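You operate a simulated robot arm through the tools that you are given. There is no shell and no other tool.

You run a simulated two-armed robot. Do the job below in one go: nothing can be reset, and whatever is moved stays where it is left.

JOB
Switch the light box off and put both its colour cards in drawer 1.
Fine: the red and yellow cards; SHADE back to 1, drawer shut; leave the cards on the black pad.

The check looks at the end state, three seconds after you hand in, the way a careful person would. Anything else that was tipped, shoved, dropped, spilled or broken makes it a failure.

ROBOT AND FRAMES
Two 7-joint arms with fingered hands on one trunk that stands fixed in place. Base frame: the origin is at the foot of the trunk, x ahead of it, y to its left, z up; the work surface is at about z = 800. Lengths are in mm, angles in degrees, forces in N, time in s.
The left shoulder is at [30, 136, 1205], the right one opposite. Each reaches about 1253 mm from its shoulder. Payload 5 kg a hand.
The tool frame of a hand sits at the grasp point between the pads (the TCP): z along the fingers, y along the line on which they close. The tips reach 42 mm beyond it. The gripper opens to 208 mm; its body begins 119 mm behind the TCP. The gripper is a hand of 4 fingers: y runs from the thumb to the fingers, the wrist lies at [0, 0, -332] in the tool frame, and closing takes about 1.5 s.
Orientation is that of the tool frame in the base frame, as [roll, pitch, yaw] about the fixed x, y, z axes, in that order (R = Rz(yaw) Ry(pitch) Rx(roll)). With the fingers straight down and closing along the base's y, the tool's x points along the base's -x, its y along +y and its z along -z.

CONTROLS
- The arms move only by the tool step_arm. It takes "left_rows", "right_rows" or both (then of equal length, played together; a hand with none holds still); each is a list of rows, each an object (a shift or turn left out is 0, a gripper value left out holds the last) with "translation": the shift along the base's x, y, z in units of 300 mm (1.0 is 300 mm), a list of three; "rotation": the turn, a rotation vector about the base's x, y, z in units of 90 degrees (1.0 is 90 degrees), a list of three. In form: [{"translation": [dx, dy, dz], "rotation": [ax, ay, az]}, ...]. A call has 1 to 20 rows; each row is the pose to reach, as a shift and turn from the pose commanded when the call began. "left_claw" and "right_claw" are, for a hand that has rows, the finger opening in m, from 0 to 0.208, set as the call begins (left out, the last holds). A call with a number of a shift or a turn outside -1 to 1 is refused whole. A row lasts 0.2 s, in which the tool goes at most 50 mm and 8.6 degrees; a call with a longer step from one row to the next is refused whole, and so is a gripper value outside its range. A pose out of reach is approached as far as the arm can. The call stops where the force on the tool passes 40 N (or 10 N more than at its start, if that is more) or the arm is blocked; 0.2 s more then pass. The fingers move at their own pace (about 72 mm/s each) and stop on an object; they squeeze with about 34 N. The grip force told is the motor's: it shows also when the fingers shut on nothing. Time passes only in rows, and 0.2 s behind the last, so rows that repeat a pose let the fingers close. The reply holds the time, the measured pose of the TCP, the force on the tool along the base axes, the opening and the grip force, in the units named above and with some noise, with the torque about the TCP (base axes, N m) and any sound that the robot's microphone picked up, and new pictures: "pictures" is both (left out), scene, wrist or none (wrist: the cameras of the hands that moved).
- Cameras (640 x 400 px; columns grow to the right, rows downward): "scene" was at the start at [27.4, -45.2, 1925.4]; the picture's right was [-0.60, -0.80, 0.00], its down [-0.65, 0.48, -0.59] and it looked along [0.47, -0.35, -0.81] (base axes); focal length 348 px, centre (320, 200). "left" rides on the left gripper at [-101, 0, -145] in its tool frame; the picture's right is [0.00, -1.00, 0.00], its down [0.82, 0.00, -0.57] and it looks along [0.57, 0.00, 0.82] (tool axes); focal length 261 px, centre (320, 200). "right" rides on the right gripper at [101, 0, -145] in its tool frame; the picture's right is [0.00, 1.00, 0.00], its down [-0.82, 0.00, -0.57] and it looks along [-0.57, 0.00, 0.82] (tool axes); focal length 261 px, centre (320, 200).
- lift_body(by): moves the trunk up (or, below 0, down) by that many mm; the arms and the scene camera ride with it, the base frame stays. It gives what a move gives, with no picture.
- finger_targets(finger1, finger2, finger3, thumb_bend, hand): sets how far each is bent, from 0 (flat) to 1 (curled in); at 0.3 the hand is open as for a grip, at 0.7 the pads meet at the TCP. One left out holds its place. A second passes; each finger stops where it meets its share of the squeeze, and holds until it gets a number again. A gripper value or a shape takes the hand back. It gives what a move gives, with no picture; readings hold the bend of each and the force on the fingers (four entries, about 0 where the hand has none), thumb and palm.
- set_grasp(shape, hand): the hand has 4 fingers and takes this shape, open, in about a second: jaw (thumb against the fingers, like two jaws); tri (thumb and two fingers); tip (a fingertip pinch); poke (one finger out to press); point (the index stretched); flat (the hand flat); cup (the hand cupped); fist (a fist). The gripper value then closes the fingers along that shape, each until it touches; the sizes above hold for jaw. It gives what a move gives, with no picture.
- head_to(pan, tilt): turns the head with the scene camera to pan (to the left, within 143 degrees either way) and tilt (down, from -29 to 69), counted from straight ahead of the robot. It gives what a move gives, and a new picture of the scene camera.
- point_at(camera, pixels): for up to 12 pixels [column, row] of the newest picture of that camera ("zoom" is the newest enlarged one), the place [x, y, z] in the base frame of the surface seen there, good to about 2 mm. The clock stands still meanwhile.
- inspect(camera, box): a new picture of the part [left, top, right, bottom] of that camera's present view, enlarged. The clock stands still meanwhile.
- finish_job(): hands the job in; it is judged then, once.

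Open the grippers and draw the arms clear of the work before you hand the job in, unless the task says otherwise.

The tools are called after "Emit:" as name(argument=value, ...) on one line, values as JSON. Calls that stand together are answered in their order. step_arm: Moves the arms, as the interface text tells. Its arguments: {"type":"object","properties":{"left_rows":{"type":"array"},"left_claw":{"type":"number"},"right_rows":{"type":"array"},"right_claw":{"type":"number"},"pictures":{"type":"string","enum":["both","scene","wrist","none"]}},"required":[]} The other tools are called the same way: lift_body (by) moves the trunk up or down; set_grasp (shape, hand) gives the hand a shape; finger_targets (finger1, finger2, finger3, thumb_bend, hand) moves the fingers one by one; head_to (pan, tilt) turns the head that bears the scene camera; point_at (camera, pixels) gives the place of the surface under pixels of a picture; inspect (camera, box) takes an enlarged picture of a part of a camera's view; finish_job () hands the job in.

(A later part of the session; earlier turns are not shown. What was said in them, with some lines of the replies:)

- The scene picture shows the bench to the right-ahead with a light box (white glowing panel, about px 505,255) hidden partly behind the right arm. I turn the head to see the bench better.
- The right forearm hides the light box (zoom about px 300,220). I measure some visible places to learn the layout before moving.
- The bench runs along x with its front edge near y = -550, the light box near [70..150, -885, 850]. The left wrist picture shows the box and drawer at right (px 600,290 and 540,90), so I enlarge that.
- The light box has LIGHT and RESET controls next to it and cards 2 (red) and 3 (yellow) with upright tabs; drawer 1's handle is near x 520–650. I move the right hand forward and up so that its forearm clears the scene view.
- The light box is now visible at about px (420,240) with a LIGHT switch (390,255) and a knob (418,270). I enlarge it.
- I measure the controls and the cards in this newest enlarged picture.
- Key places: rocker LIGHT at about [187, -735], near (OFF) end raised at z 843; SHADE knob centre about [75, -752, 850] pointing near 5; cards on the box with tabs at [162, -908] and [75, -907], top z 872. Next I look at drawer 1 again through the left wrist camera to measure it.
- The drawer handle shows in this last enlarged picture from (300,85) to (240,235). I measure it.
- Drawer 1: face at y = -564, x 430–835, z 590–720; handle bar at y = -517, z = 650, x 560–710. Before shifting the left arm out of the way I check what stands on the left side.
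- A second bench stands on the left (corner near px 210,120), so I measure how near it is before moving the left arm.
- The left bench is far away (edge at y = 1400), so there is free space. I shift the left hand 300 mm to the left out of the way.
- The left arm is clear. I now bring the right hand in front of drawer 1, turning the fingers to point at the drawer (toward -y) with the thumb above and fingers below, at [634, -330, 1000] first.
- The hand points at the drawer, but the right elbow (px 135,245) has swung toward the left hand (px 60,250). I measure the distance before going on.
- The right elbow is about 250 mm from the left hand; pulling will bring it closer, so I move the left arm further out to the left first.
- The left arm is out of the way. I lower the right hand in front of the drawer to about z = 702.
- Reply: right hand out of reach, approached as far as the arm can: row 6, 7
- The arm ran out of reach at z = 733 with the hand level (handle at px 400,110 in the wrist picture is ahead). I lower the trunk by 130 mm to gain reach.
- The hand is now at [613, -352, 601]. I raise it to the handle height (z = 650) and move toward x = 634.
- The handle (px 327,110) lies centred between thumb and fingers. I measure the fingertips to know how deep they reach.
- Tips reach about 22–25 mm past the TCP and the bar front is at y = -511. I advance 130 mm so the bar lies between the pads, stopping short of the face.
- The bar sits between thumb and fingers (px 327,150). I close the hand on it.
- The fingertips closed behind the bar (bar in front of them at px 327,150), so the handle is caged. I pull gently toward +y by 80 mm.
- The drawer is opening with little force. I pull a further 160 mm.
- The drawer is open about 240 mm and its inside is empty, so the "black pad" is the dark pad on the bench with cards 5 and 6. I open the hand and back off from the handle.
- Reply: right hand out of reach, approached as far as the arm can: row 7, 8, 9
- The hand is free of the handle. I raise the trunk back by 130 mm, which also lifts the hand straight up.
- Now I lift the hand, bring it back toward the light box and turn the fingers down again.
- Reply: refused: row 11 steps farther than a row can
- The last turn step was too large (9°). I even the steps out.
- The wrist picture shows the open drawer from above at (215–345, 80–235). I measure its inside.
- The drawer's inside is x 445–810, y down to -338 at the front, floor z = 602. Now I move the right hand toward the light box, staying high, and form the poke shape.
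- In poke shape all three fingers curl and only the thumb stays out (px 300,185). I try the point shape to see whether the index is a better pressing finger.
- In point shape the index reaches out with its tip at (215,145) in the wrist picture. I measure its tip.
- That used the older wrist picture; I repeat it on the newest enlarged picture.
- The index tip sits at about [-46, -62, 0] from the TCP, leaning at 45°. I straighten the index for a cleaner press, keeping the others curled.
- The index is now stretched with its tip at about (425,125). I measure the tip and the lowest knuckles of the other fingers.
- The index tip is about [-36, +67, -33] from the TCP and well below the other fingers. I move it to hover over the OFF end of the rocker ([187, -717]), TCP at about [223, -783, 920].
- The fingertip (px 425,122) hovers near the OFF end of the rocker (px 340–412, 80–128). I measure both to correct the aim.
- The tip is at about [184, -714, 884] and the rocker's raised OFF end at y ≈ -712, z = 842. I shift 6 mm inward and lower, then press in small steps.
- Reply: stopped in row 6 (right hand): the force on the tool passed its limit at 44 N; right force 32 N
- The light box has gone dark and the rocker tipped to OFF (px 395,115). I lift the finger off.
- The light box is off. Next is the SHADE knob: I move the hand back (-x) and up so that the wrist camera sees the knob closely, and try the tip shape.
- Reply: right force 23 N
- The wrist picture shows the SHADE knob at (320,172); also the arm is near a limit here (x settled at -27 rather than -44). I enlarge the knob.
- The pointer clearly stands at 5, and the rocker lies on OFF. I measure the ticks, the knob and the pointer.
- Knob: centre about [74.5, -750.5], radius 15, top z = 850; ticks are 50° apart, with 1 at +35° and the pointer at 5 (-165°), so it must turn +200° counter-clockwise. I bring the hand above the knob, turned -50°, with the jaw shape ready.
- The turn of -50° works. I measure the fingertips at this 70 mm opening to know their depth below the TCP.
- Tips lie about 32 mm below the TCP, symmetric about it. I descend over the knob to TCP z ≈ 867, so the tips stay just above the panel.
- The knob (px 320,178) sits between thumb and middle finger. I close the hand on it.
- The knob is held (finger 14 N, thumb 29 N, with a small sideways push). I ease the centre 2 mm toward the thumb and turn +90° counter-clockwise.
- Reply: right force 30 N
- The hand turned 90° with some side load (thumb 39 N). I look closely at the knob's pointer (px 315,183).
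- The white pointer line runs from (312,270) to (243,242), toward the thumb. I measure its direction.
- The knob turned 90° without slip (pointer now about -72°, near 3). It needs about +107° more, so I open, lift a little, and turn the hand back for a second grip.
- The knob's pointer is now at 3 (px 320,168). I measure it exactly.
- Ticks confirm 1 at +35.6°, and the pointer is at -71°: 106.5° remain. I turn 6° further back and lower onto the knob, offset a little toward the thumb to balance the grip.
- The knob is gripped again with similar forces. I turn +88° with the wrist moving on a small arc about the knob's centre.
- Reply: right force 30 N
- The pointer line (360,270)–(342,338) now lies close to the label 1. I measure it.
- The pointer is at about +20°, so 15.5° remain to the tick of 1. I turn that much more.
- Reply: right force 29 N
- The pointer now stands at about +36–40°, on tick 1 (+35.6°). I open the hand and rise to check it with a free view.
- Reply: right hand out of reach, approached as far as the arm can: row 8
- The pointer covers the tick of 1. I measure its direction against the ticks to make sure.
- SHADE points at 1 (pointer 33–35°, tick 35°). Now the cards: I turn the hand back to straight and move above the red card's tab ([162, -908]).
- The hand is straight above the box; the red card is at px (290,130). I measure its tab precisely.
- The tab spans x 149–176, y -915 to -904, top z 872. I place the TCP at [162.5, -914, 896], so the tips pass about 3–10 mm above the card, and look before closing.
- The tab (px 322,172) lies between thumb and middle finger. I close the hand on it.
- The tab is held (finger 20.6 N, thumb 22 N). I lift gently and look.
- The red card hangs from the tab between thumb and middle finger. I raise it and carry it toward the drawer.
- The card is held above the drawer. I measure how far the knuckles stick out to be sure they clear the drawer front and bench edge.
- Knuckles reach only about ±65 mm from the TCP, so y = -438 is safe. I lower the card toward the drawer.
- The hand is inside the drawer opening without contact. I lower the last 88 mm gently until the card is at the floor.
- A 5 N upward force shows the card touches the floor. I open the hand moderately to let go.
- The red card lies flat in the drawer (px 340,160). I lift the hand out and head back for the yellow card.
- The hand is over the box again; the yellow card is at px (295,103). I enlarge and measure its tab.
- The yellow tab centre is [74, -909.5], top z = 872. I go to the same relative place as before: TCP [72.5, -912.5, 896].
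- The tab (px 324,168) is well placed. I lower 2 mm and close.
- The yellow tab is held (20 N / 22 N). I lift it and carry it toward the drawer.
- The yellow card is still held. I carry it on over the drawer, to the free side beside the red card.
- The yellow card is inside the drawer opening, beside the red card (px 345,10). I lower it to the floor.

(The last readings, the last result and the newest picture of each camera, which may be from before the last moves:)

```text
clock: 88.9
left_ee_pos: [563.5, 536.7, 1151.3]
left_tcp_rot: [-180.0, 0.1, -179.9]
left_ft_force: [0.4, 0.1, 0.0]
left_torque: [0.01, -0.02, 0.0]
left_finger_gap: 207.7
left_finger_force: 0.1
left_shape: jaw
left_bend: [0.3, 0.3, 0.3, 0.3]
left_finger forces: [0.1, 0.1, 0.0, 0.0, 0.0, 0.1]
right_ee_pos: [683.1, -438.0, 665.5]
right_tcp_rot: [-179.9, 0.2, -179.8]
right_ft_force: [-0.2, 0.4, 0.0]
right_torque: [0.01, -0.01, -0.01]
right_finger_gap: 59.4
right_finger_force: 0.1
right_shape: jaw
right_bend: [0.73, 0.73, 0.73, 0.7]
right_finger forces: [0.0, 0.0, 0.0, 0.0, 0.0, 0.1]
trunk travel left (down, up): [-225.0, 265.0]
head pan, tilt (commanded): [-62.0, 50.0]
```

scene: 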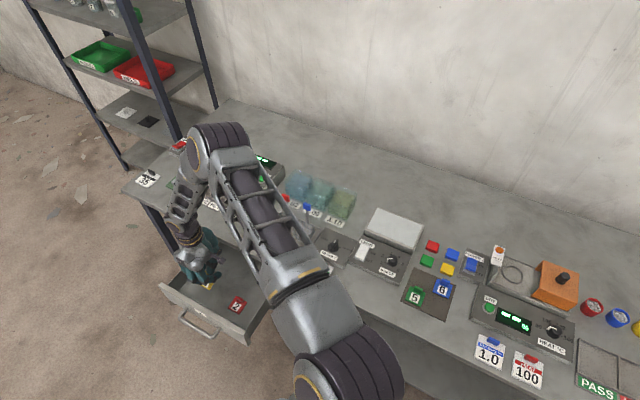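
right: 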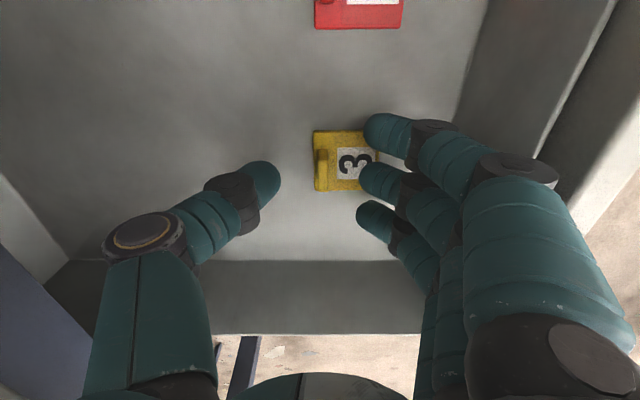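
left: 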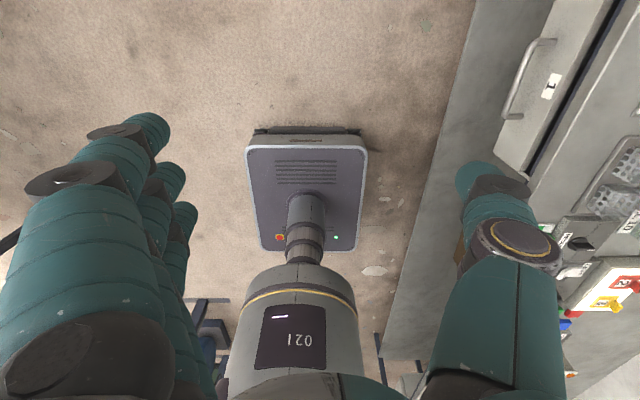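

Both cards lie flat in the drawer. I lift the hand straight out.

Emit:
step_arm(right_rows=[{"translation": [0, 0, 0.06]}, {"translation": [0, 0, 0.18]}, {"translation": [0, 0, 0.33]}, {"translation": [0, 0, 0.49]}, {"translation": [0, 0, 0.65]}, {"translation": [0, 0, 0.81]}, {"translation": [0, 0, 0.97]}])

```text
clock: 90.5
left_ee_pos: [563.3, 537.4, 1151.8]
left_tcp_rot: [180.0, 0.0, -180.0]
left_ft_force: [-1.0, 0.7, 1.3]
left_torque: [-0.09, -0.13, 0.04]
left_finger_gap: 208.1
left_finger_force: 0.0
left_shape: jaw
left_bend: [0.3, 0.3, 0.3, 0.3]
left_finger forces: [0.0, 0.0, 0.1, 0.0, 0.0, 0.1]
right_ee_pos: [682.8, -436.1, 954.3]
right_tcp_rot: [-179.9, 0.0, -179.8]
right_ft_force: [-1.5, 0.1, -1.2]
right_torque: [-0.06, -0.17, 0.04]
right_finger_gap: 59.4
right_finger_force: 0.0
right_shape: jaw
right_bend: [0.73, 0.73, 0.73, 0.7]
right_finger forces: [0.1, 0.0, 0.1, 0.1, 0.1, 0.0]
trunk travel left (down, up): [-225.0, 265.0]
head pan, tilt (commanded): [-62.0, 50.0]
```

scene: 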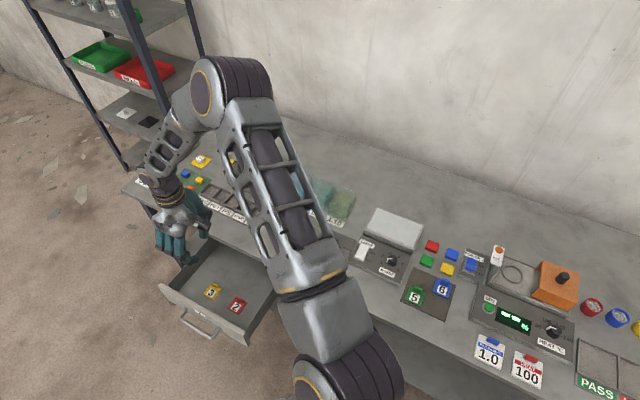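
right: 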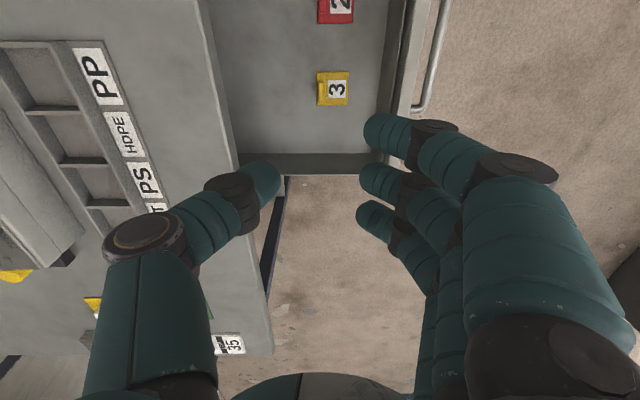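

Both cards are in the drawer (px 212,291 and 236,304). I bring the hand in front of the drawer, turning it level again.

Emit:
step_arm(right_rows=[{"translation": [-0.021, 0.058, 0.04], "rotation": [-0.091, 0, 0]}, {"translation": [-0.042, 0.115, 0.08], "rotation": [-0.182, 0, 0]}, {"translation": [-0.064, 0.173, 0.12], "rotation": [-0.273, 0, 0]}, {"translation": [-0.085, 0.23, 0.16], "rotation": [-0.364, 0, 0]}, {"translation": [-0.106, 0.288, 0.2], "rotation": [-0.455, 0, 0]}, {"translation": [-0.127, 0.345, 0.2], "rotation": [-0.546, 0, 0]}, {"translation": [-0.148, 0.403, 0.2], "rotation": [-0.637, 0, 0]}, {"translation": [-0.169, 0.46, 0.2], "rotation": [-0.728, 0, 0]}, {"translation": [-0.191, 0.518, 0.2], "rotation": [-0.819, 0, 0]}, {"translation": [-0.212, 0.575, 0.2], "rotation": [-0.91, 0, 0]}, {"translation": [-0.233, 0.633, 0.2], "rotation": [-1.0, 0, 0]}])

```text
clock: 92.9
left_ee_pos: [564.1, 537.7, 1151.6]
left_tcp_rot: [-180.0, 0.0, 180.0]
left_ft_force: [0.3, 0.5, -0.3]
left_torque: [-0.05, 0.03, 0.02]
left_finger_gap: 208.3
left_finger_force: 0.0
left_shape: jaw
left_bend: [0.3, 0.3, 0.3, 0.3]
left_finger forces: [0.0, 0.1, 0.0, 0.0, 0.0, 0.0]
right_ee_pos: [612.7, -247.0, 1017.6]
right_tcp_rot: [-89.8, -0.1, -180.0]
right_ft_force: [0.6, 0.7, 0.0]
right_torque: [0.05, -0.01, -0.09]
right_finger_gap: 60.0
right_finger_force: 0.0
right_shape: jaw
right_bend: [0.73, 0.73, 0.73, 0.7]
right_finger forces: [0.1, 0.1, 0.0, 0.0, 0.0, 0.0]
trunk travel left (down, up): [-225.0, 265.0]
head pan, tilt (commanded): [-62.0, 50.0]
```

scene: 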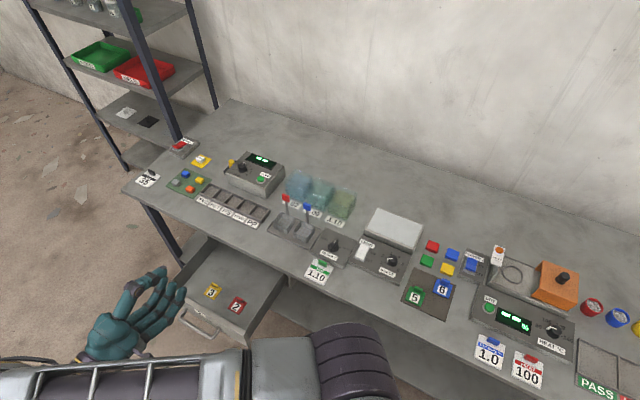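
right: 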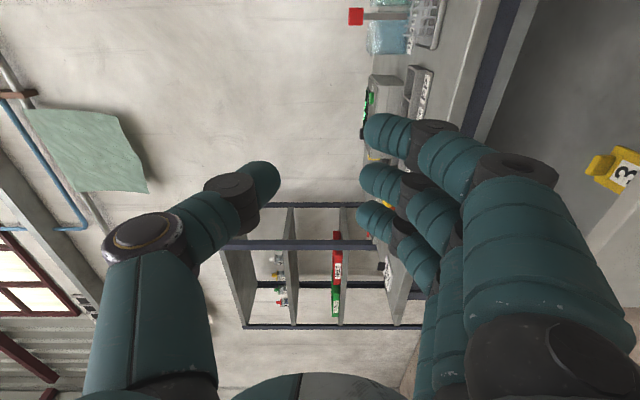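

The view of the bench is now free; I check the light box controls, the black pad and the drawer.

Emit:
inspect(camera="scene", box=[320, 195, 480, 310])

Emit:
inspect(camera="scene", box=[140, 230, 340, 350])

```text
3.48 times, centred on (400, 252) of scene
```

zoom: 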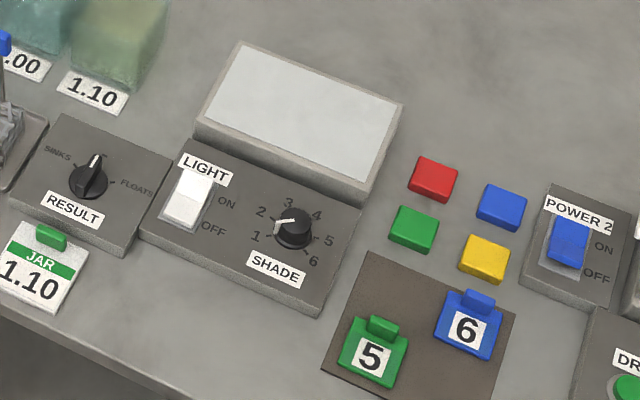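

```text
3.20 times, centred on (240, 290) of scene
```

zoom: 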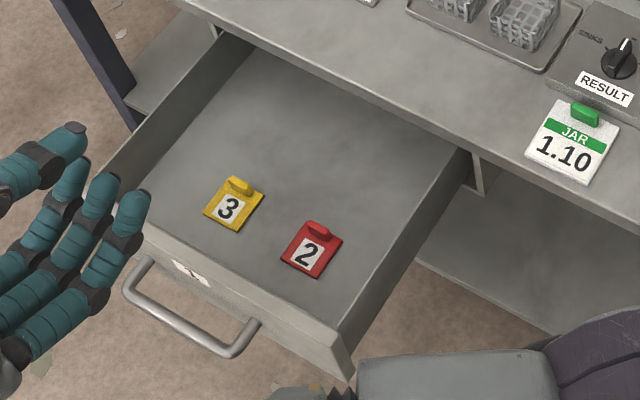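

All is as wanted: light off, SHADE at 1, cards 5 and 6 untouched, cards 2 and 3 in the drawer. I form a fist and move it clear in front of the handle before lowering.

Emit:
set_grasp(shape="fist", hand="right")

Emit:
step_arm(right_rows=[{"translation": [0, 0.1, 0]}, {"translation": [0, 0.2, 0]}])

```text
clock: 93.8
left_ee_pos: [562.7, 536.6, 1151.0]
left_tcp_rot: [-180.0, 0.0, 179.9]
left_ft_force: [0.3, 0.0, 0.5]
left_torque: [-0.02, -0.02, 0.02]
left_finger_gap: 207.8
left_finger_force: 0.1
left_shape: jaw
left_bend: [0.3, 0.3, 0.3, 0.3]
left_finger forces: [0.0, 0.0, 0.0, 0.0, 0.1, 0.0]
right_ee_pos: [611.8, -248.0, 1015.9]
right_tcp_rot: [-89.9, -0.2, -180.0]
right_ft_force: [0.1, 0.1, -0.1]
right_torque: [-0.04, -0.01, -0.02]
right_finger_gap: 0.0
right_finger_force: 0.1
right_shape: fist
right_bend: [1.0, 1.0, 1.0, 0.53]
right_finger forces: [0.0, 0.1, 0.1, 0.0, 0.0, 0.0]
trunk travel left (down, up): [-225.0, 265.0]
head pan, tilt (commanded): [-62.0, 50.0]
```

```text
clock: 94.4
left_ee_pos: [563.5, 536.5, 1151.2]
left_tcp_rot: [180.0, -0.1, 179.9]
left_ft_force: [0.2, -0.1, 0.6]
left_torque: [0.01, -0.01, -0.01]
left_finger_gap: 207.7
left_finger_force: 0.0
left_shape: jaw
left_bend: [0.3, 0.3, 0.3, 0.3]
left_finger forces: [0.1, 0.0, 0.0, 0.0, 0.0, 0.0]
right_ee_pos: [611.3, -187.6, 1015.4]
right_tcp_rot: [-89.8, -0.2, 180.0]
right_ft_force: [-0.7, -0.2, 0.0]
right_torque: [-0.02, 0.0, -0.05]
right_finger_gap: 0.0
right_finger_force: 0.0
right_shape: fist
right_bend: [1.0, 1.0, 1.0, 0.53]
right_finger forces: [0.0, 0.0, 0.1, 0.0, 0.1, 0.0]
trunk travel left (down, up): [-225.0, 265.0]
head pan, tilt (commanded): [-62.0, 50.0]
```

scene: 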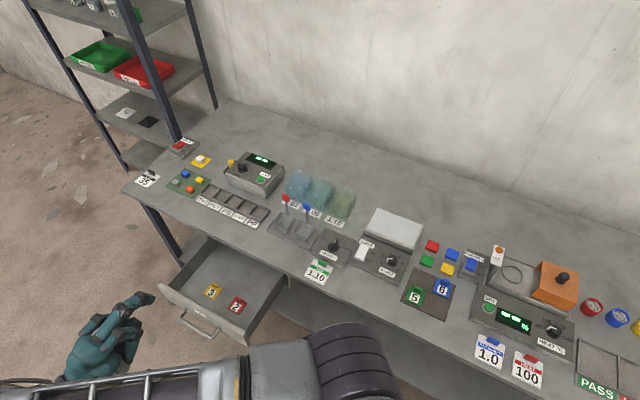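
right: 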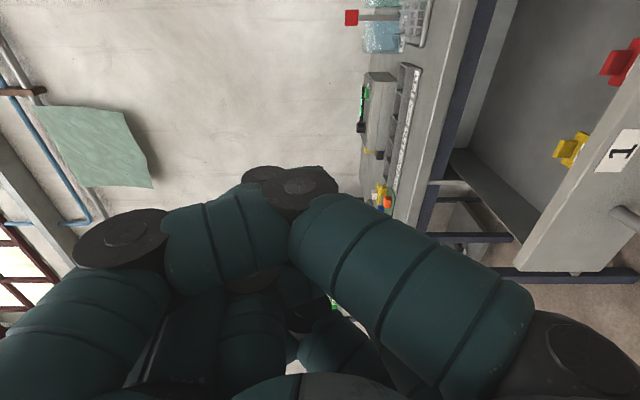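

The fist's front knuckles are at about (295,185) in the wrist picture. I measure how far forward they are.

Emit:
point_at(camera="right", pixels=[[300, 180], [265, 172], [320, 178], [125, 225], [240, 195], [330, 200], [400, 240]])

Emit:
lift_body(by=-200)

```text
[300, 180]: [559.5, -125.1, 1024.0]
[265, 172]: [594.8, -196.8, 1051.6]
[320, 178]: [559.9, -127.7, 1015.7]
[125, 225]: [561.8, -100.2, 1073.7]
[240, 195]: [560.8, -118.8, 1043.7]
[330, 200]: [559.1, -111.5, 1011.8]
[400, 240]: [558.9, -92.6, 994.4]
```

```text
clock: 96.5
left_ee_pos: [563.5, 537.7, 952.4]
left_tcp_rot: [180.0, 0.1, 180.0]
left_ft_force: [0.0, -0.8, 0.2]
left_torque: [0.0, -0.06, 0.01]
left_finger_gap: 208.0
left_finger_force: 0.0
left_shape: jaw
left_bend: [0.3, 0.3, 0.3, 0.3]
left_finger forces: [0.0, 0.0, 0.1, 0.0, 0.0, 0.0]
right_ee_pos: [611.0, -187.1, 815.4]
right_tcp_rot: [-89.9, -0.1, -179.9]
right_ft_force: [0.1, -0.1, 0.0]
right_torque: [0.04, 0.02, 0.0]
right_finger_gap: 0.0
right_finger_force: 0.1
right_shape: fist
right_bend: [1.0, 1.0, 1.0, 0.53]
right_finger forces: [0.1, 0.0, 0.0, 0.1, 0.0, 0.0]
trunk travel left (down, up): [-25.0, 465.0]
head pan, tilt (commanded): [-62.0, 50.0]
```

The knuckles are about 57 mm behind the TCP, but the thumb still sticks forward above them. I tuck the thumb in fully and look again.

Emit:
finger_targets(hand="right", finger1=1.0, finger2=1.0, finger3=1.0, thumb_bend=1.0)

Emit:
head_to(pan=-45, tilt=52)

Emit:
inspect(camera="right", box=[0, 0, 640, 400])

```text
clock: 97.5
left_ee_pos: [564.1, 536.0, 951.1]
left_tcp_rot: [180.0, 0.1, 180.0]
left_ft_force: [-0.6, 0.3, -0.6]
left_torque: [-0.03, -0.01, 0.04]
left_finger_gap: 208.1
left_finger_force: 0.1
left_shape: jaw
left_bend: [0.3, 0.3, 0.3, 0.3]
left_finger forces: [0.0, 0.0, 0.1, 0.0, 0.0, 0.0]
right_ee_pos: [611.8, -187.2, 814.7]
right_tcp_rot: [-90.0, -0.2, -179.9]
right_ft_force: [-0.7, -0.4, -0.5]
right_torque: [0.02, -0.01, 0.0]
right_finger_gap: 69.0
right_finger_force: 0.1
right_shape: fingers
right_bend: [1.0, 1.0, 1.0, 0.92]
right_finger forces: [0.0, 0.0, 0.0, 0.0, 0.0, 0.0]
trunk travel left (down, up): [-25.0, 465.0]
head pan, tilt (commanded): [-62.0, 50.0]
```

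```text
clock: 98.3
left_ee_pos: [563.4, 537.6, 950.6]
left_tcp_rot: [180.0, 0.0, 180.0]
left_ft_force: [0.7, 1.0, -0.4]
left_torque: [0.0, -0.02, 0.0]
left_finger_gap: 207.9
left_finger_force: 0.1
left_shape: jaw
left_bend: [0.3, 0.3, 0.3, 0.3]
left_finger forces: [0.0, 0.1, 0.1, 0.0, 0.1, 0.0]
right_ee_pos: [612.8, -187.6, 814.5]
right_tcp_rot: [-89.9, -0.2, -179.9]
right_ft_force: [-0.3, 0.1, 0.4]
right_torque: [-0.01, 0.0, -0.02]
right_finger_gap: 69.0
right_finger_force: 0.1
right_shape: fingers
right_bend: [1.0, 1.0, 1.0, 0.92]
right_finger forces: [0.0, 0.0, 0.0, 0.1, 0.0, 0.0]
trunk travel left (down, up): [-25.0, 465.0]
head pan, tilt (commanded): [-45.0, 52.0]
```

scene: 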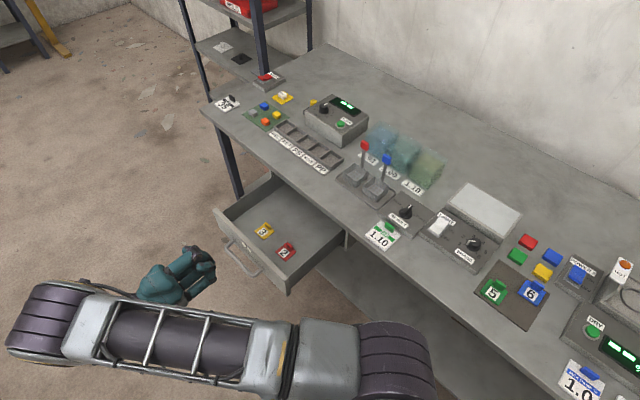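

```text
1.00 times, centred on (320, 200) of right (not enlarged: the box is as wide or as high as the picture)
```

zoom: 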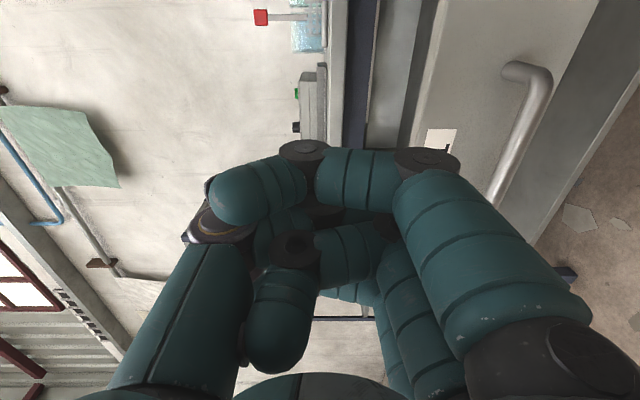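

Now the thumb is tucked under the fingers. I measure the front of this fist.

Emit:
point_at(camera="zoom", pixels=[[305, 148], [355, 155], [425, 155], [440, 165], [330, 158], [250, 180], [400, 190], [450, 185], [290, 245], [500, 170]])

Emit:
inspect(camera="scene", box=[120, 190, 320, 330])

```text
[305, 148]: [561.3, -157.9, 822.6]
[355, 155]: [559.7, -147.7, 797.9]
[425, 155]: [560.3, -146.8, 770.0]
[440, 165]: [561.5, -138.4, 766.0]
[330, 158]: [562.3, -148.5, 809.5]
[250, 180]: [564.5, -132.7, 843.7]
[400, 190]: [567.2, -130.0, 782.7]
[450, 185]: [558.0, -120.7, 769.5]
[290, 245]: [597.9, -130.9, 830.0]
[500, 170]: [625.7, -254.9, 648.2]
```

```text
2.86 times, centred on (220, 260) of scene
```

zoom: 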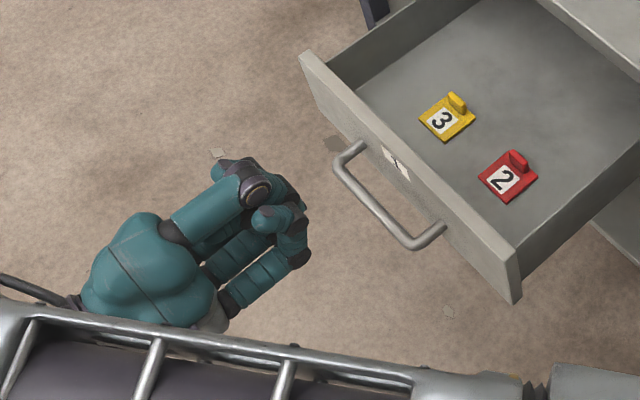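

The fist has a flat front about 35 mm behind the TCP, spanning z offsets -49 to +8. I lower it to TCP z = 670 so it meets the bar (z = 650), and centre it at x = 634.

Emit:
step_arm(right_rows=[{"translation": [0.03, 0, -0.12]}, {"translation": [0.07, 0, -0.25]}, {"translation": [0.07, 0, -0.38]}, {"translation": [0.07, 0, -0.48]}, {"translation": [0.07, 0, -0.48]}])

```text
clock: 99.5
left_ee_pos: [563.6, 536.9, 951.0]
left_tcp_rot: [180.0, 0.0, 180.0]
left_ft_force: [-0.7, -0.5, 0.6]
left_torque: [-0.01, -0.04, -0.01]
left_finger_gap: 207.8
left_finger_force: 0.1
left_shape: jaw
left_bend: [0.3, 0.3, 0.3, 0.3]
left_finger forces: [0.0, 0.0, 0.0, 0.1, 0.1, 0.1]
right_ee_pos: [635.0, -187.8, 670.2]
right_tcp_rot: [-89.8, -0.2, -180.0]
right_ft_force: [-0.6, 0.4, 0.6]
right_torque: [0.0, 0.0, 0.06]
right_finger_gap: 69.1
right_finger_force: 0.0
right_shape: fingers
right_bend: [1.0, 1.0, 1.0, 0.92]
right_finger forces: [0.0, 0.0, 0.0, 0.1, 0.0, 0.1]
trunk travel left (down, up): [-25.0, 465.0]
head pan, tilt (commanded): [-45.0, 52.0]
```

scene: 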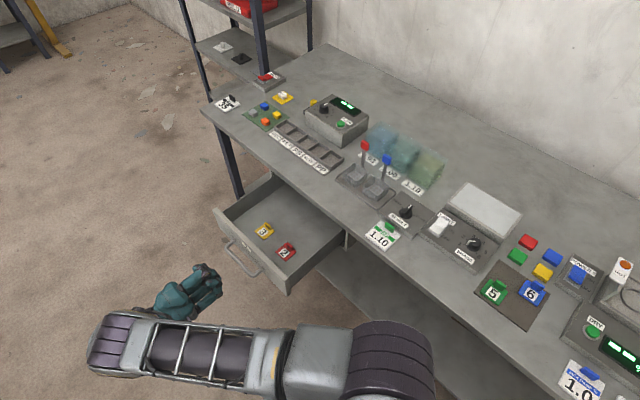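
right: 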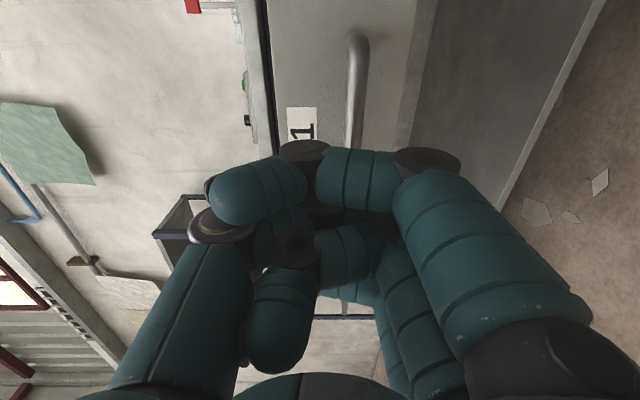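

The bar (px 357,100) is in line with the fist's front. I push the drawer in smoothly.

Emit:
step_arm(right_rows=[{"translation": [0, -0.12, 0]}, {"translation": [0, -0.22, 0]}, {"translation": [0, -0.28, 0]}, {"translation": [0, -0.34, 0]}, {"translation": [0, -0.4, 0]}, {"translation": [0, -0.46, 0]}, {"translation": [0, -0.52, 0]}, {"translation": [0, -0.58, 0]}, {"translation": [0, -0.64, 0]}, {"translation": [0, -0.7, 0]}, {"translation": [0, -0.76, 0]}, {"translation": [0, -0.82, 0]}, {"translation": [0, -0.88, 0]}, {"translation": [0, -0.94, 0]}, {"translation": [0, -0.99, 0]}])

```text
clock: 102.8
left_ee_pos: [562.3, 537.3, 951.9]
left_tcp_rot: [-180.0, 0.0, 179.9]
left_ft_force: [0.2, 0.3, 1.2]
left_torque: [0.03, -0.04, -0.06]
left_finger_gap: 207.9
left_finger_force: 0.1
left_shape: jaw
left_bend: [0.3, 0.3, 0.3, 0.3]
left_finger forces: [0.0, 0.0, 0.1, 0.1, 0.0, 0.1]
right_ee_pos: [633.8, -483.9, 670.0]
right_tcp_rot: [-89.9, -0.2, -179.9]
right_ft_force: [-0.6, 0.6, -0.4]
right_torque: [-0.01, -0.03, -0.02]
right_finger_gap: 68.9
right_finger_force: 0.0
right_shape: fingers
right_bend: [1.0, 1.0, 1.0, 0.92]
right_finger forces: [0.0, 0.0, 0.1, 0.0, 0.1, 0.0]
trunk travel left (down, up): [-25.0, 465.0]
head pan, tilt (commanded): [-45.0, 52.0]
```

scene: 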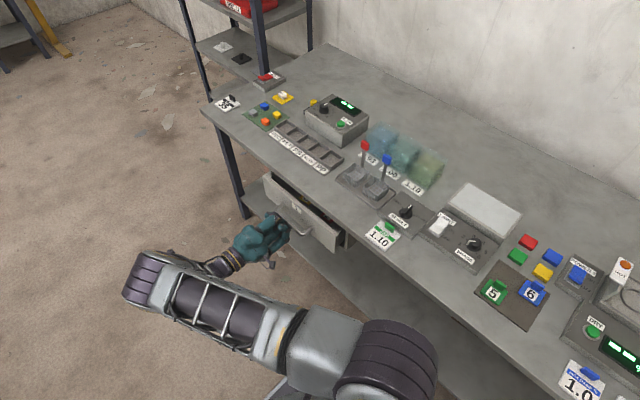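
right: 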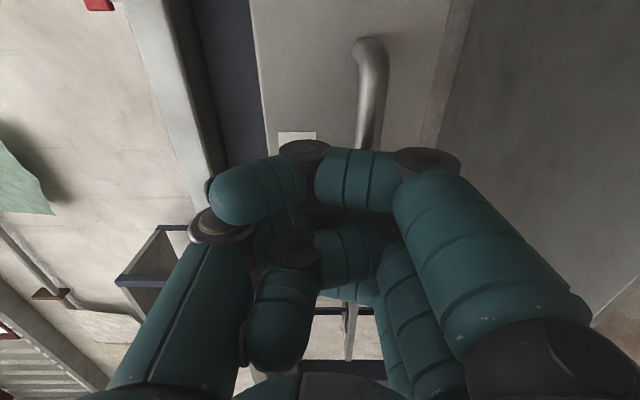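

The drawer is mostly shut. I push the remaining distance in small steps until it stops.

Emit:
step_arm(right_rows=[{"translation": [0, -0.04, 0]}, {"translation": [0, -0.08, 0]}, {"translation": [0, -0.12, 0]}, {"translation": [0, -0.16, 0]}, {"translation": [0, -0.19, 0]}, {"translation": [0, -0.21, 0]}, {"translation": [0, -0.225, 0]}, {"translation": [0, -0.24, 0]}, {"translation": [0, -0.255, 0]}, {"translation": [0, -0.27, 0]}])

```text
clock: 103.7
left_ee_pos: [563.9, 535.6, 951.2]
left_tcp_rot: [180.0, 0.0, 180.0]
left_ft_force: [0.0, -1.0, 0.9]
left_torque: [0.19, 0.09, 0.01]
left_finger_gap: 207.8
left_finger_force: 0.0
left_shape: jaw
left_bend: [0.3, 0.3, 0.3, 0.3]
left_finger forces: [0.0, 0.1, 0.0, 0.0, 0.0, 0.0]
right_ee_pos: [635.6, -516.8, 668.2]
right_tcp_rot: [-90.2, -0.1, -179.8]
right_ft_force: [-3.0, 20.9, 4.4]
right_torque: [0.54, 0.1, -0.07]
right_finger_gap: 68.9
right_finger_force: 0.1
right_shape: fingers
right_bend: [1.0, 1.0, 1.0, 0.92]
right_finger forces: [0.1, 0.0, 0.1, 0.0, 0.0, 0.0]
trunk travel left (down, up): [-25.0, 465.0]
head pan, tilt (commanded): [-45.0, 52.0]
stopped in row 4 (right hand): the force on the tool passed its limit at 51 N (the readings are from after the stop); the commanded pose is now the measured one
```

scene: 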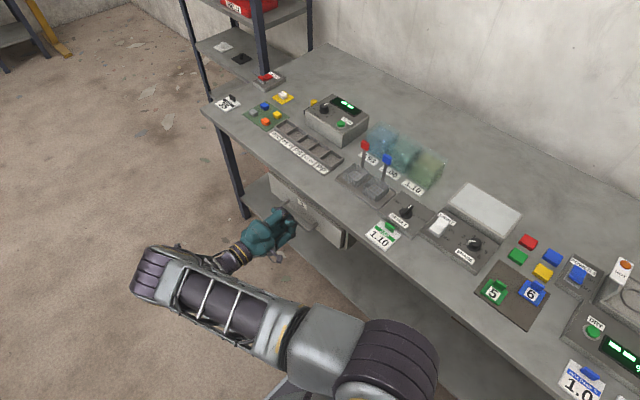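
right: 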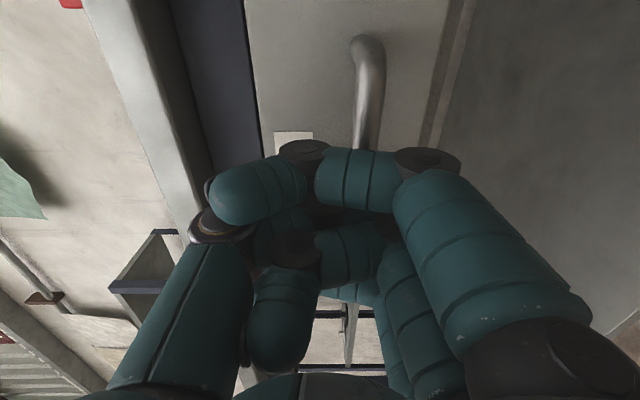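

The push stopped at 51 N with TCP y = -517. I measure the drawer's face and bar to see whether it is fully shut.

Emit:
point_at(camera="right", pixels=[[300, 60], [320, 20], [400, 60], [370, 90], [368, 60], [293, 138], [110, 40], [180, 180], [305, 148], [355, 155], [350, 200]])

Emit:
inspect(camera="scene", box=[200, 140, 400, 290])

```text
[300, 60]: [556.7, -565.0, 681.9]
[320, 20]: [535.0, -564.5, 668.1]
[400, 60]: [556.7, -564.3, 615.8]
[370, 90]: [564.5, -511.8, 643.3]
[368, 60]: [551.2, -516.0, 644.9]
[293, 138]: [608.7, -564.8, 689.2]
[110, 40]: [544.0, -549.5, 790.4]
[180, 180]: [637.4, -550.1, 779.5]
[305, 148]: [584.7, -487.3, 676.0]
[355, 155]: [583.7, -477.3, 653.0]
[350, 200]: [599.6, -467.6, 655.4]
```

```text
2.67 times, centred on (300, 215) of scene
```

zoom: 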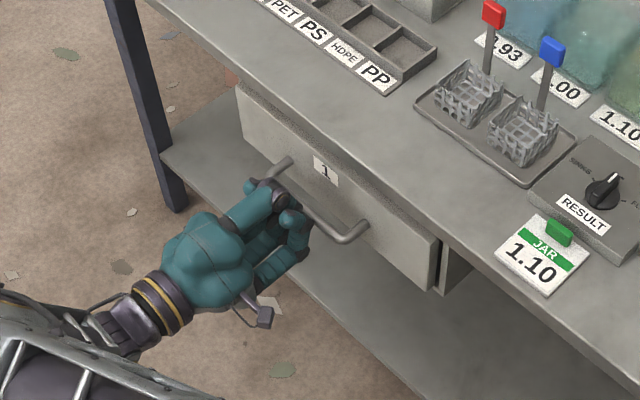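

The face is at y = -564.5, the same as at the start, so the drawer is shut. I back off carefully and verify that the drawer stays shut.

Emit:
step_arm(right_rows=[{"translation": [0, 0.03, 0]}, {"translation": [0, 0.08, 0]}, {"translation": [0, 0.14, 0]}])

Emit:
inspect(camera="scene", box=[200, 140, 400, 290])

Emit:
point_at(camera="right", pixels=[[300, 60], [320, 20], [400, 60], [370, 90], [365, 60]])

```text
clock: 104.5
left_ee_pos: [562.9, 536.7, 951.7]
left_tcp_rot: [-179.9, 0.0, 179.9]
left_ft_force: [-0.6, -0.5, -1.0]
left_torque: [-0.02, 0.0, 0.01]
left_finger_gap: 207.8
left_finger_force: 0.0
left_shape: jaw
left_bend: [0.3, 0.3, 0.3, 0.3]
left_finger forces: [0.0, 0.1, 0.0, 0.0, 0.1, 0.0]
right_ee_pos: [634.1, -476.9, 668.8]
right_tcp_rot: [-90.0, -0.1, -179.9]
right_ft_force: [0.1, 0.5, 0.0]
right_torque: [0.03, 0.01, 0.0]
right_finger_gap: 69.1
right_finger_force: 0.0
right_shape: fingers
right_bend: [1.0, 1.0, 1.0, 0.92]
right_finger forces: [0.0, 0.0, 0.0, 0.0, 0.1, 0.1]
trunk travel left (down, up): [-25.0, 465.0]
head pan, tilt (commanded): [-45.0, 52.0]
```

scene: 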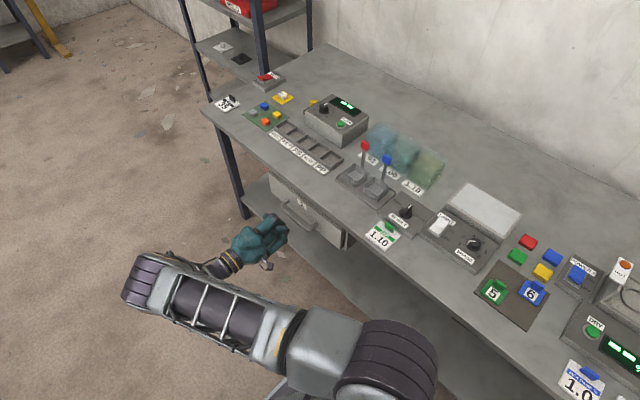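
right: 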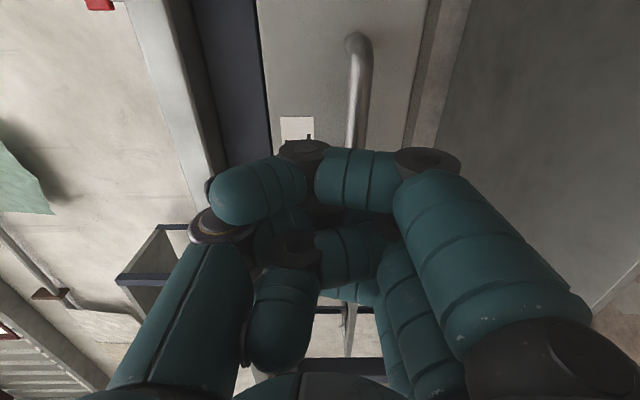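

```text
2.67 times, centred on (300, 215) of scene
```

zoom: 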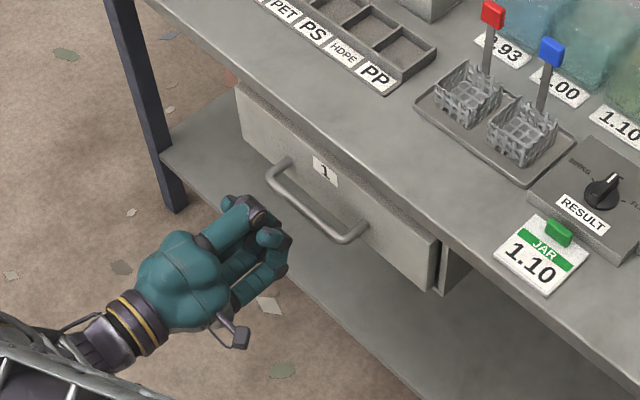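

```text
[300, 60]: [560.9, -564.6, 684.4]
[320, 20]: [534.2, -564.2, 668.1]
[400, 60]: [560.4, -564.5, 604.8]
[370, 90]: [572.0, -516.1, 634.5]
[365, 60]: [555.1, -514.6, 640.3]
```

The drawer stays shut (face y = -564.5) and the fist is free. I draw the hand well back and raise the trunk again.

Emit:
step_arm(right_rows=[{"translation": [0, 0.14, 0]}, {"translation": [0, 0.28, 0]}, {"translation": [0, 0.42, 0]}, {"translation": [0, 0.56, 0]}, {"translation": [0, 0.7, 0]}, {"translation": [0, 0.84, 0.02]}], pictures="none")

Emit:
lift_body(by=200)

Emit:
set_grasp(shape="jaw", hand="right")

Emit:
head_to(pan=-58, tilt=50)

```text
clock: 105.8
left_ee_pos: [564.5, 538.2, 951.6]
left_tcp_rot: [-180.0, 0.0, 179.9]
left_ft_force: [-0.6, 0.5, 0.0]
left_torque: [-0.07, -0.04, 0.0]
left_finger_gap: 207.6
left_finger_force: 0.0
left_shape: jaw
left_bend: [0.3, 0.3, 0.3, 0.3]
left_finger forces: [0.0, 0.1, 0.0, 0.0, 0.0, 0.0]
right_ee_pos: [634.8, -222.5, 674.1]
right_tcp_rot: [-90.0, -0.2, -179.9]
right_ft_force: [-0.1, -0.3, -0.6]
right_torque: [-0.01, 0.01, 0.04]
right_finger_gap: 68.7
right_finger_force: 0.0
right_shape: fingers
right_bend: [1.0, 1.0, 1.0, 0.92]
right_finger forces: [0.0, 0.0, 0.0, 0.1, 0.1, 0.1]
trunk travel left (down, up): [-25.0, 465.0]
head pan, tilt (commanded): [-45.0, 52.0]
```

```text
clock: 108.0
left_ee_pos: [563.3, 536.6, 1151.2]
left_tcp_rot: [180.0, 0.0, -179.9]
left_ft_force: [-0.1, -0.1, -0.2]
left_torque: [-0.01, 0.0, 0.0]
left_finger_gap: 207.6
left_finger_force: 0.0
left_shape: jaw
left_bend: [0.3, 0.3, 0.3, 0.3]
left_finger forces: [0.1, 0.0, 0.1, 0.0, 0.0, 0.0]
right_ee_pos: [634.8, -223.6, 874.4]
right_tcp_rot: [-90.2, -0.1, -179.9]
right_ft_force: [-0.6, 0.5, -0.5]
right_torque: [0.0, 0.0, -0.01]
right_finger_gap: 69.0
right_finger_force: 0.0
right_shape: fingers
right_bend: [1.0, 1.0, 1.0, 0.92]
right_finger forces: [0.0, 0.0, 0.0, 0.0, 0.1, 0.1]
trunk travel left (down, up): [-225.0, 265.0]
head pan, tilt (commanded): [-45.0, 52.0]
```

```text
clock: 108.9
left_ee_pos: [563.8, 536.7, 1150.6]
left_tcp_rot: [-180.0, 0.0, 179.9]
left_ft_force: [0.7, -0.1, 0.5]
left_torque: [-0.01, 0.04, 0.01]
left_finger_gap: 207.7
left_finger_force: 0.1
left_shape: jaw
left_bend: [0.3, 0.3, 0.3, 0.3]
left_finger forces: [0.0, 0.0, 0.0, 0.0, 0.0, 0.1]
right_ee_pos: [635.5, -223.1, 873.3]
right_tcp_rot: [-90.2, -0.1, 180.0]
right_ft_force: [-0.3, 0.0, 0.5]
right_torque: [-0.01, 0.0, 0.01]
right_finger_gap: 207.7
right_finger_force: 0.0
right_shape: jaw
right_bend: [0.3, 0.3, 0.3, 0.3]
right_finger forces: [0.0, 0.0, 0.1, 0.0, 0.0, 0.1]
trunk travel left (down, up): [-225.0, 265.0]
head pan, tilt (commanded): [-45.0, 52.0]
```

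```text
clock: 109.7
left_ee_pos: [563.4, 536.6, 1152.0]
left_tcp_rot: [-180.0, 0.0, -180.0]
left_ft_force: [-0.3, 0.0, 0.9]
left_torque: [0.0, -0.02, -0.02]
left_finger_gap: 208.1
left_finger_force: 0.1
left_shape: jaw
left_bend: [0.3, 0.3, 0.3, 0.3]
left_finger forces: [0.1, 0.0, 0.0, 0.0, 0.0, 0.0]
right_ee_pos: [635.1, -224.2, 873.9]
right_tcp_rot: [-90.3, -0.2, -179.9]
right_ft_force: [-0.6, 0.0, -0.1]
right_torque: [0.04, -0.01, -0.03]
right_finger_gap: 208.0
right_finger_force: 0.0
right_shape: jaw
right_bend: [0.3, 0.3, 0.3, 0.3]
right_finger forces: [0.1, 0.1, 0.0, 0.0, 0.1, 0.1]
trunk travel left (down, up): [-225.0, 265.0]
head pan, tilt (commanded): [-58.0, 50.0]
```

scene: 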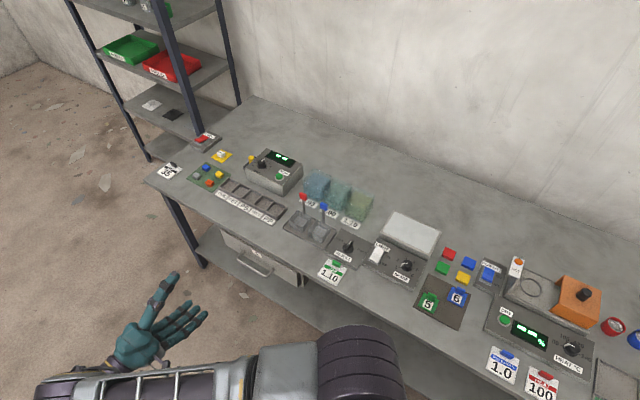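

The arm is clear, the hand open and the drawer shut. I take a last close look at the light box panel and the drawer, and measure the pointer once more.

Emit:
inspect(camera="scene", box=[200, 210, 320, 300])

Emit:
inspect(camera="scene", box=[360, 230, 440, 290])

```text
4.44 times, centred on (260, 255) of scene
```

zoom: 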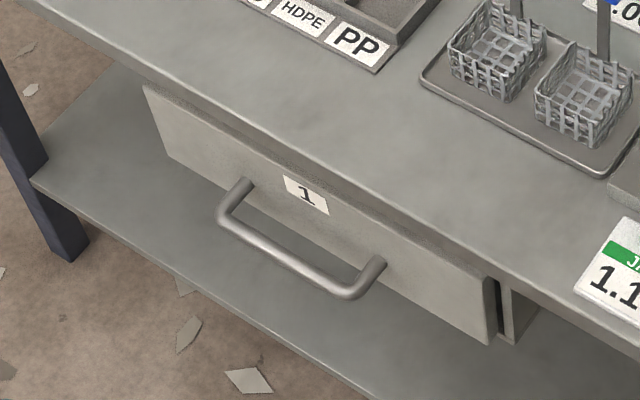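

```text
6.67 times, centred on (400, 260) of scene
```

zoom: 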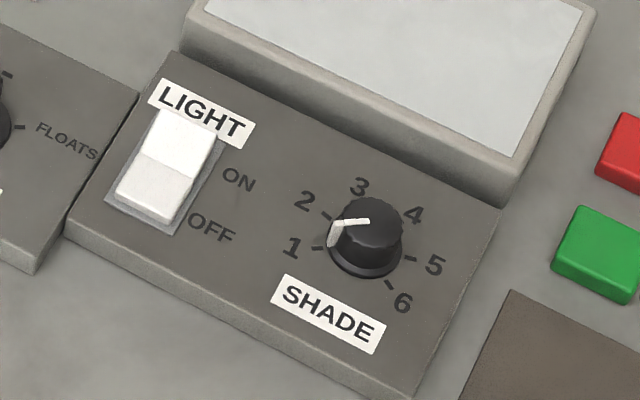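

The white mark on the knob's side (px 333,240) faces the tick of 1 (px 318,247). I measure it to confirm.

Emit:
point_at(camera="zoom", pixels=[[366, 222], [337, 226], [352, 224], [332, 242], [319, 248], [327, 217], [410, 260], [390, 285], [168, 130], [150, 190], [180, 150], [145, 205]])

```text
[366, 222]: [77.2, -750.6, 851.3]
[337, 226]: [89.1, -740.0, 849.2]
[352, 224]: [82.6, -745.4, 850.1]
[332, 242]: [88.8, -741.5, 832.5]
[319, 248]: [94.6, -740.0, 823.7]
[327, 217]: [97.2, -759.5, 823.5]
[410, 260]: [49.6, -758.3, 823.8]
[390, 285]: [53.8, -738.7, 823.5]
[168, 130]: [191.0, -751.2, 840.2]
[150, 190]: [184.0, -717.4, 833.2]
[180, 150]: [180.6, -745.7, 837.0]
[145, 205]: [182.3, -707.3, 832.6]
```

The pointer is on tick 1 within measuring error, the rocker's OFF end is down and the box is dark. Cards 2 and 3 are in the shut drawer 1, cards 5 and 6 are still on the black pad, and both hands are open and clear. I hand the job in.

Emit:
finish_job()

```text
The job is handed in.
```

The light box is off, SHADE is back at 1, and the red card (2) and yellow card (3) are in drawer 1, which is shut. I have handed the job in but have not seen the verdict.

- **Light:** the LIGHT rocker is pressed to OFF and the panel is dark.
- **SHADE:** the knob was at 5; I turned it back in two grips. The pointer now measures about 33–40°, against the tick for 1 at about 35°.
- **Drawer:** its front measures y = -564.5 mm, the same as before I opened it. The cards lay flat on the drawer floor before I pushed it shut. I did not look inside afterwards.
- **Black pad:** I took this to be the dark pad on the bench, as the drawer was empty. Its cards, 5 and 6, were not touched.

I saw nothing else moved on the bench. Both hands are open and clear of it.
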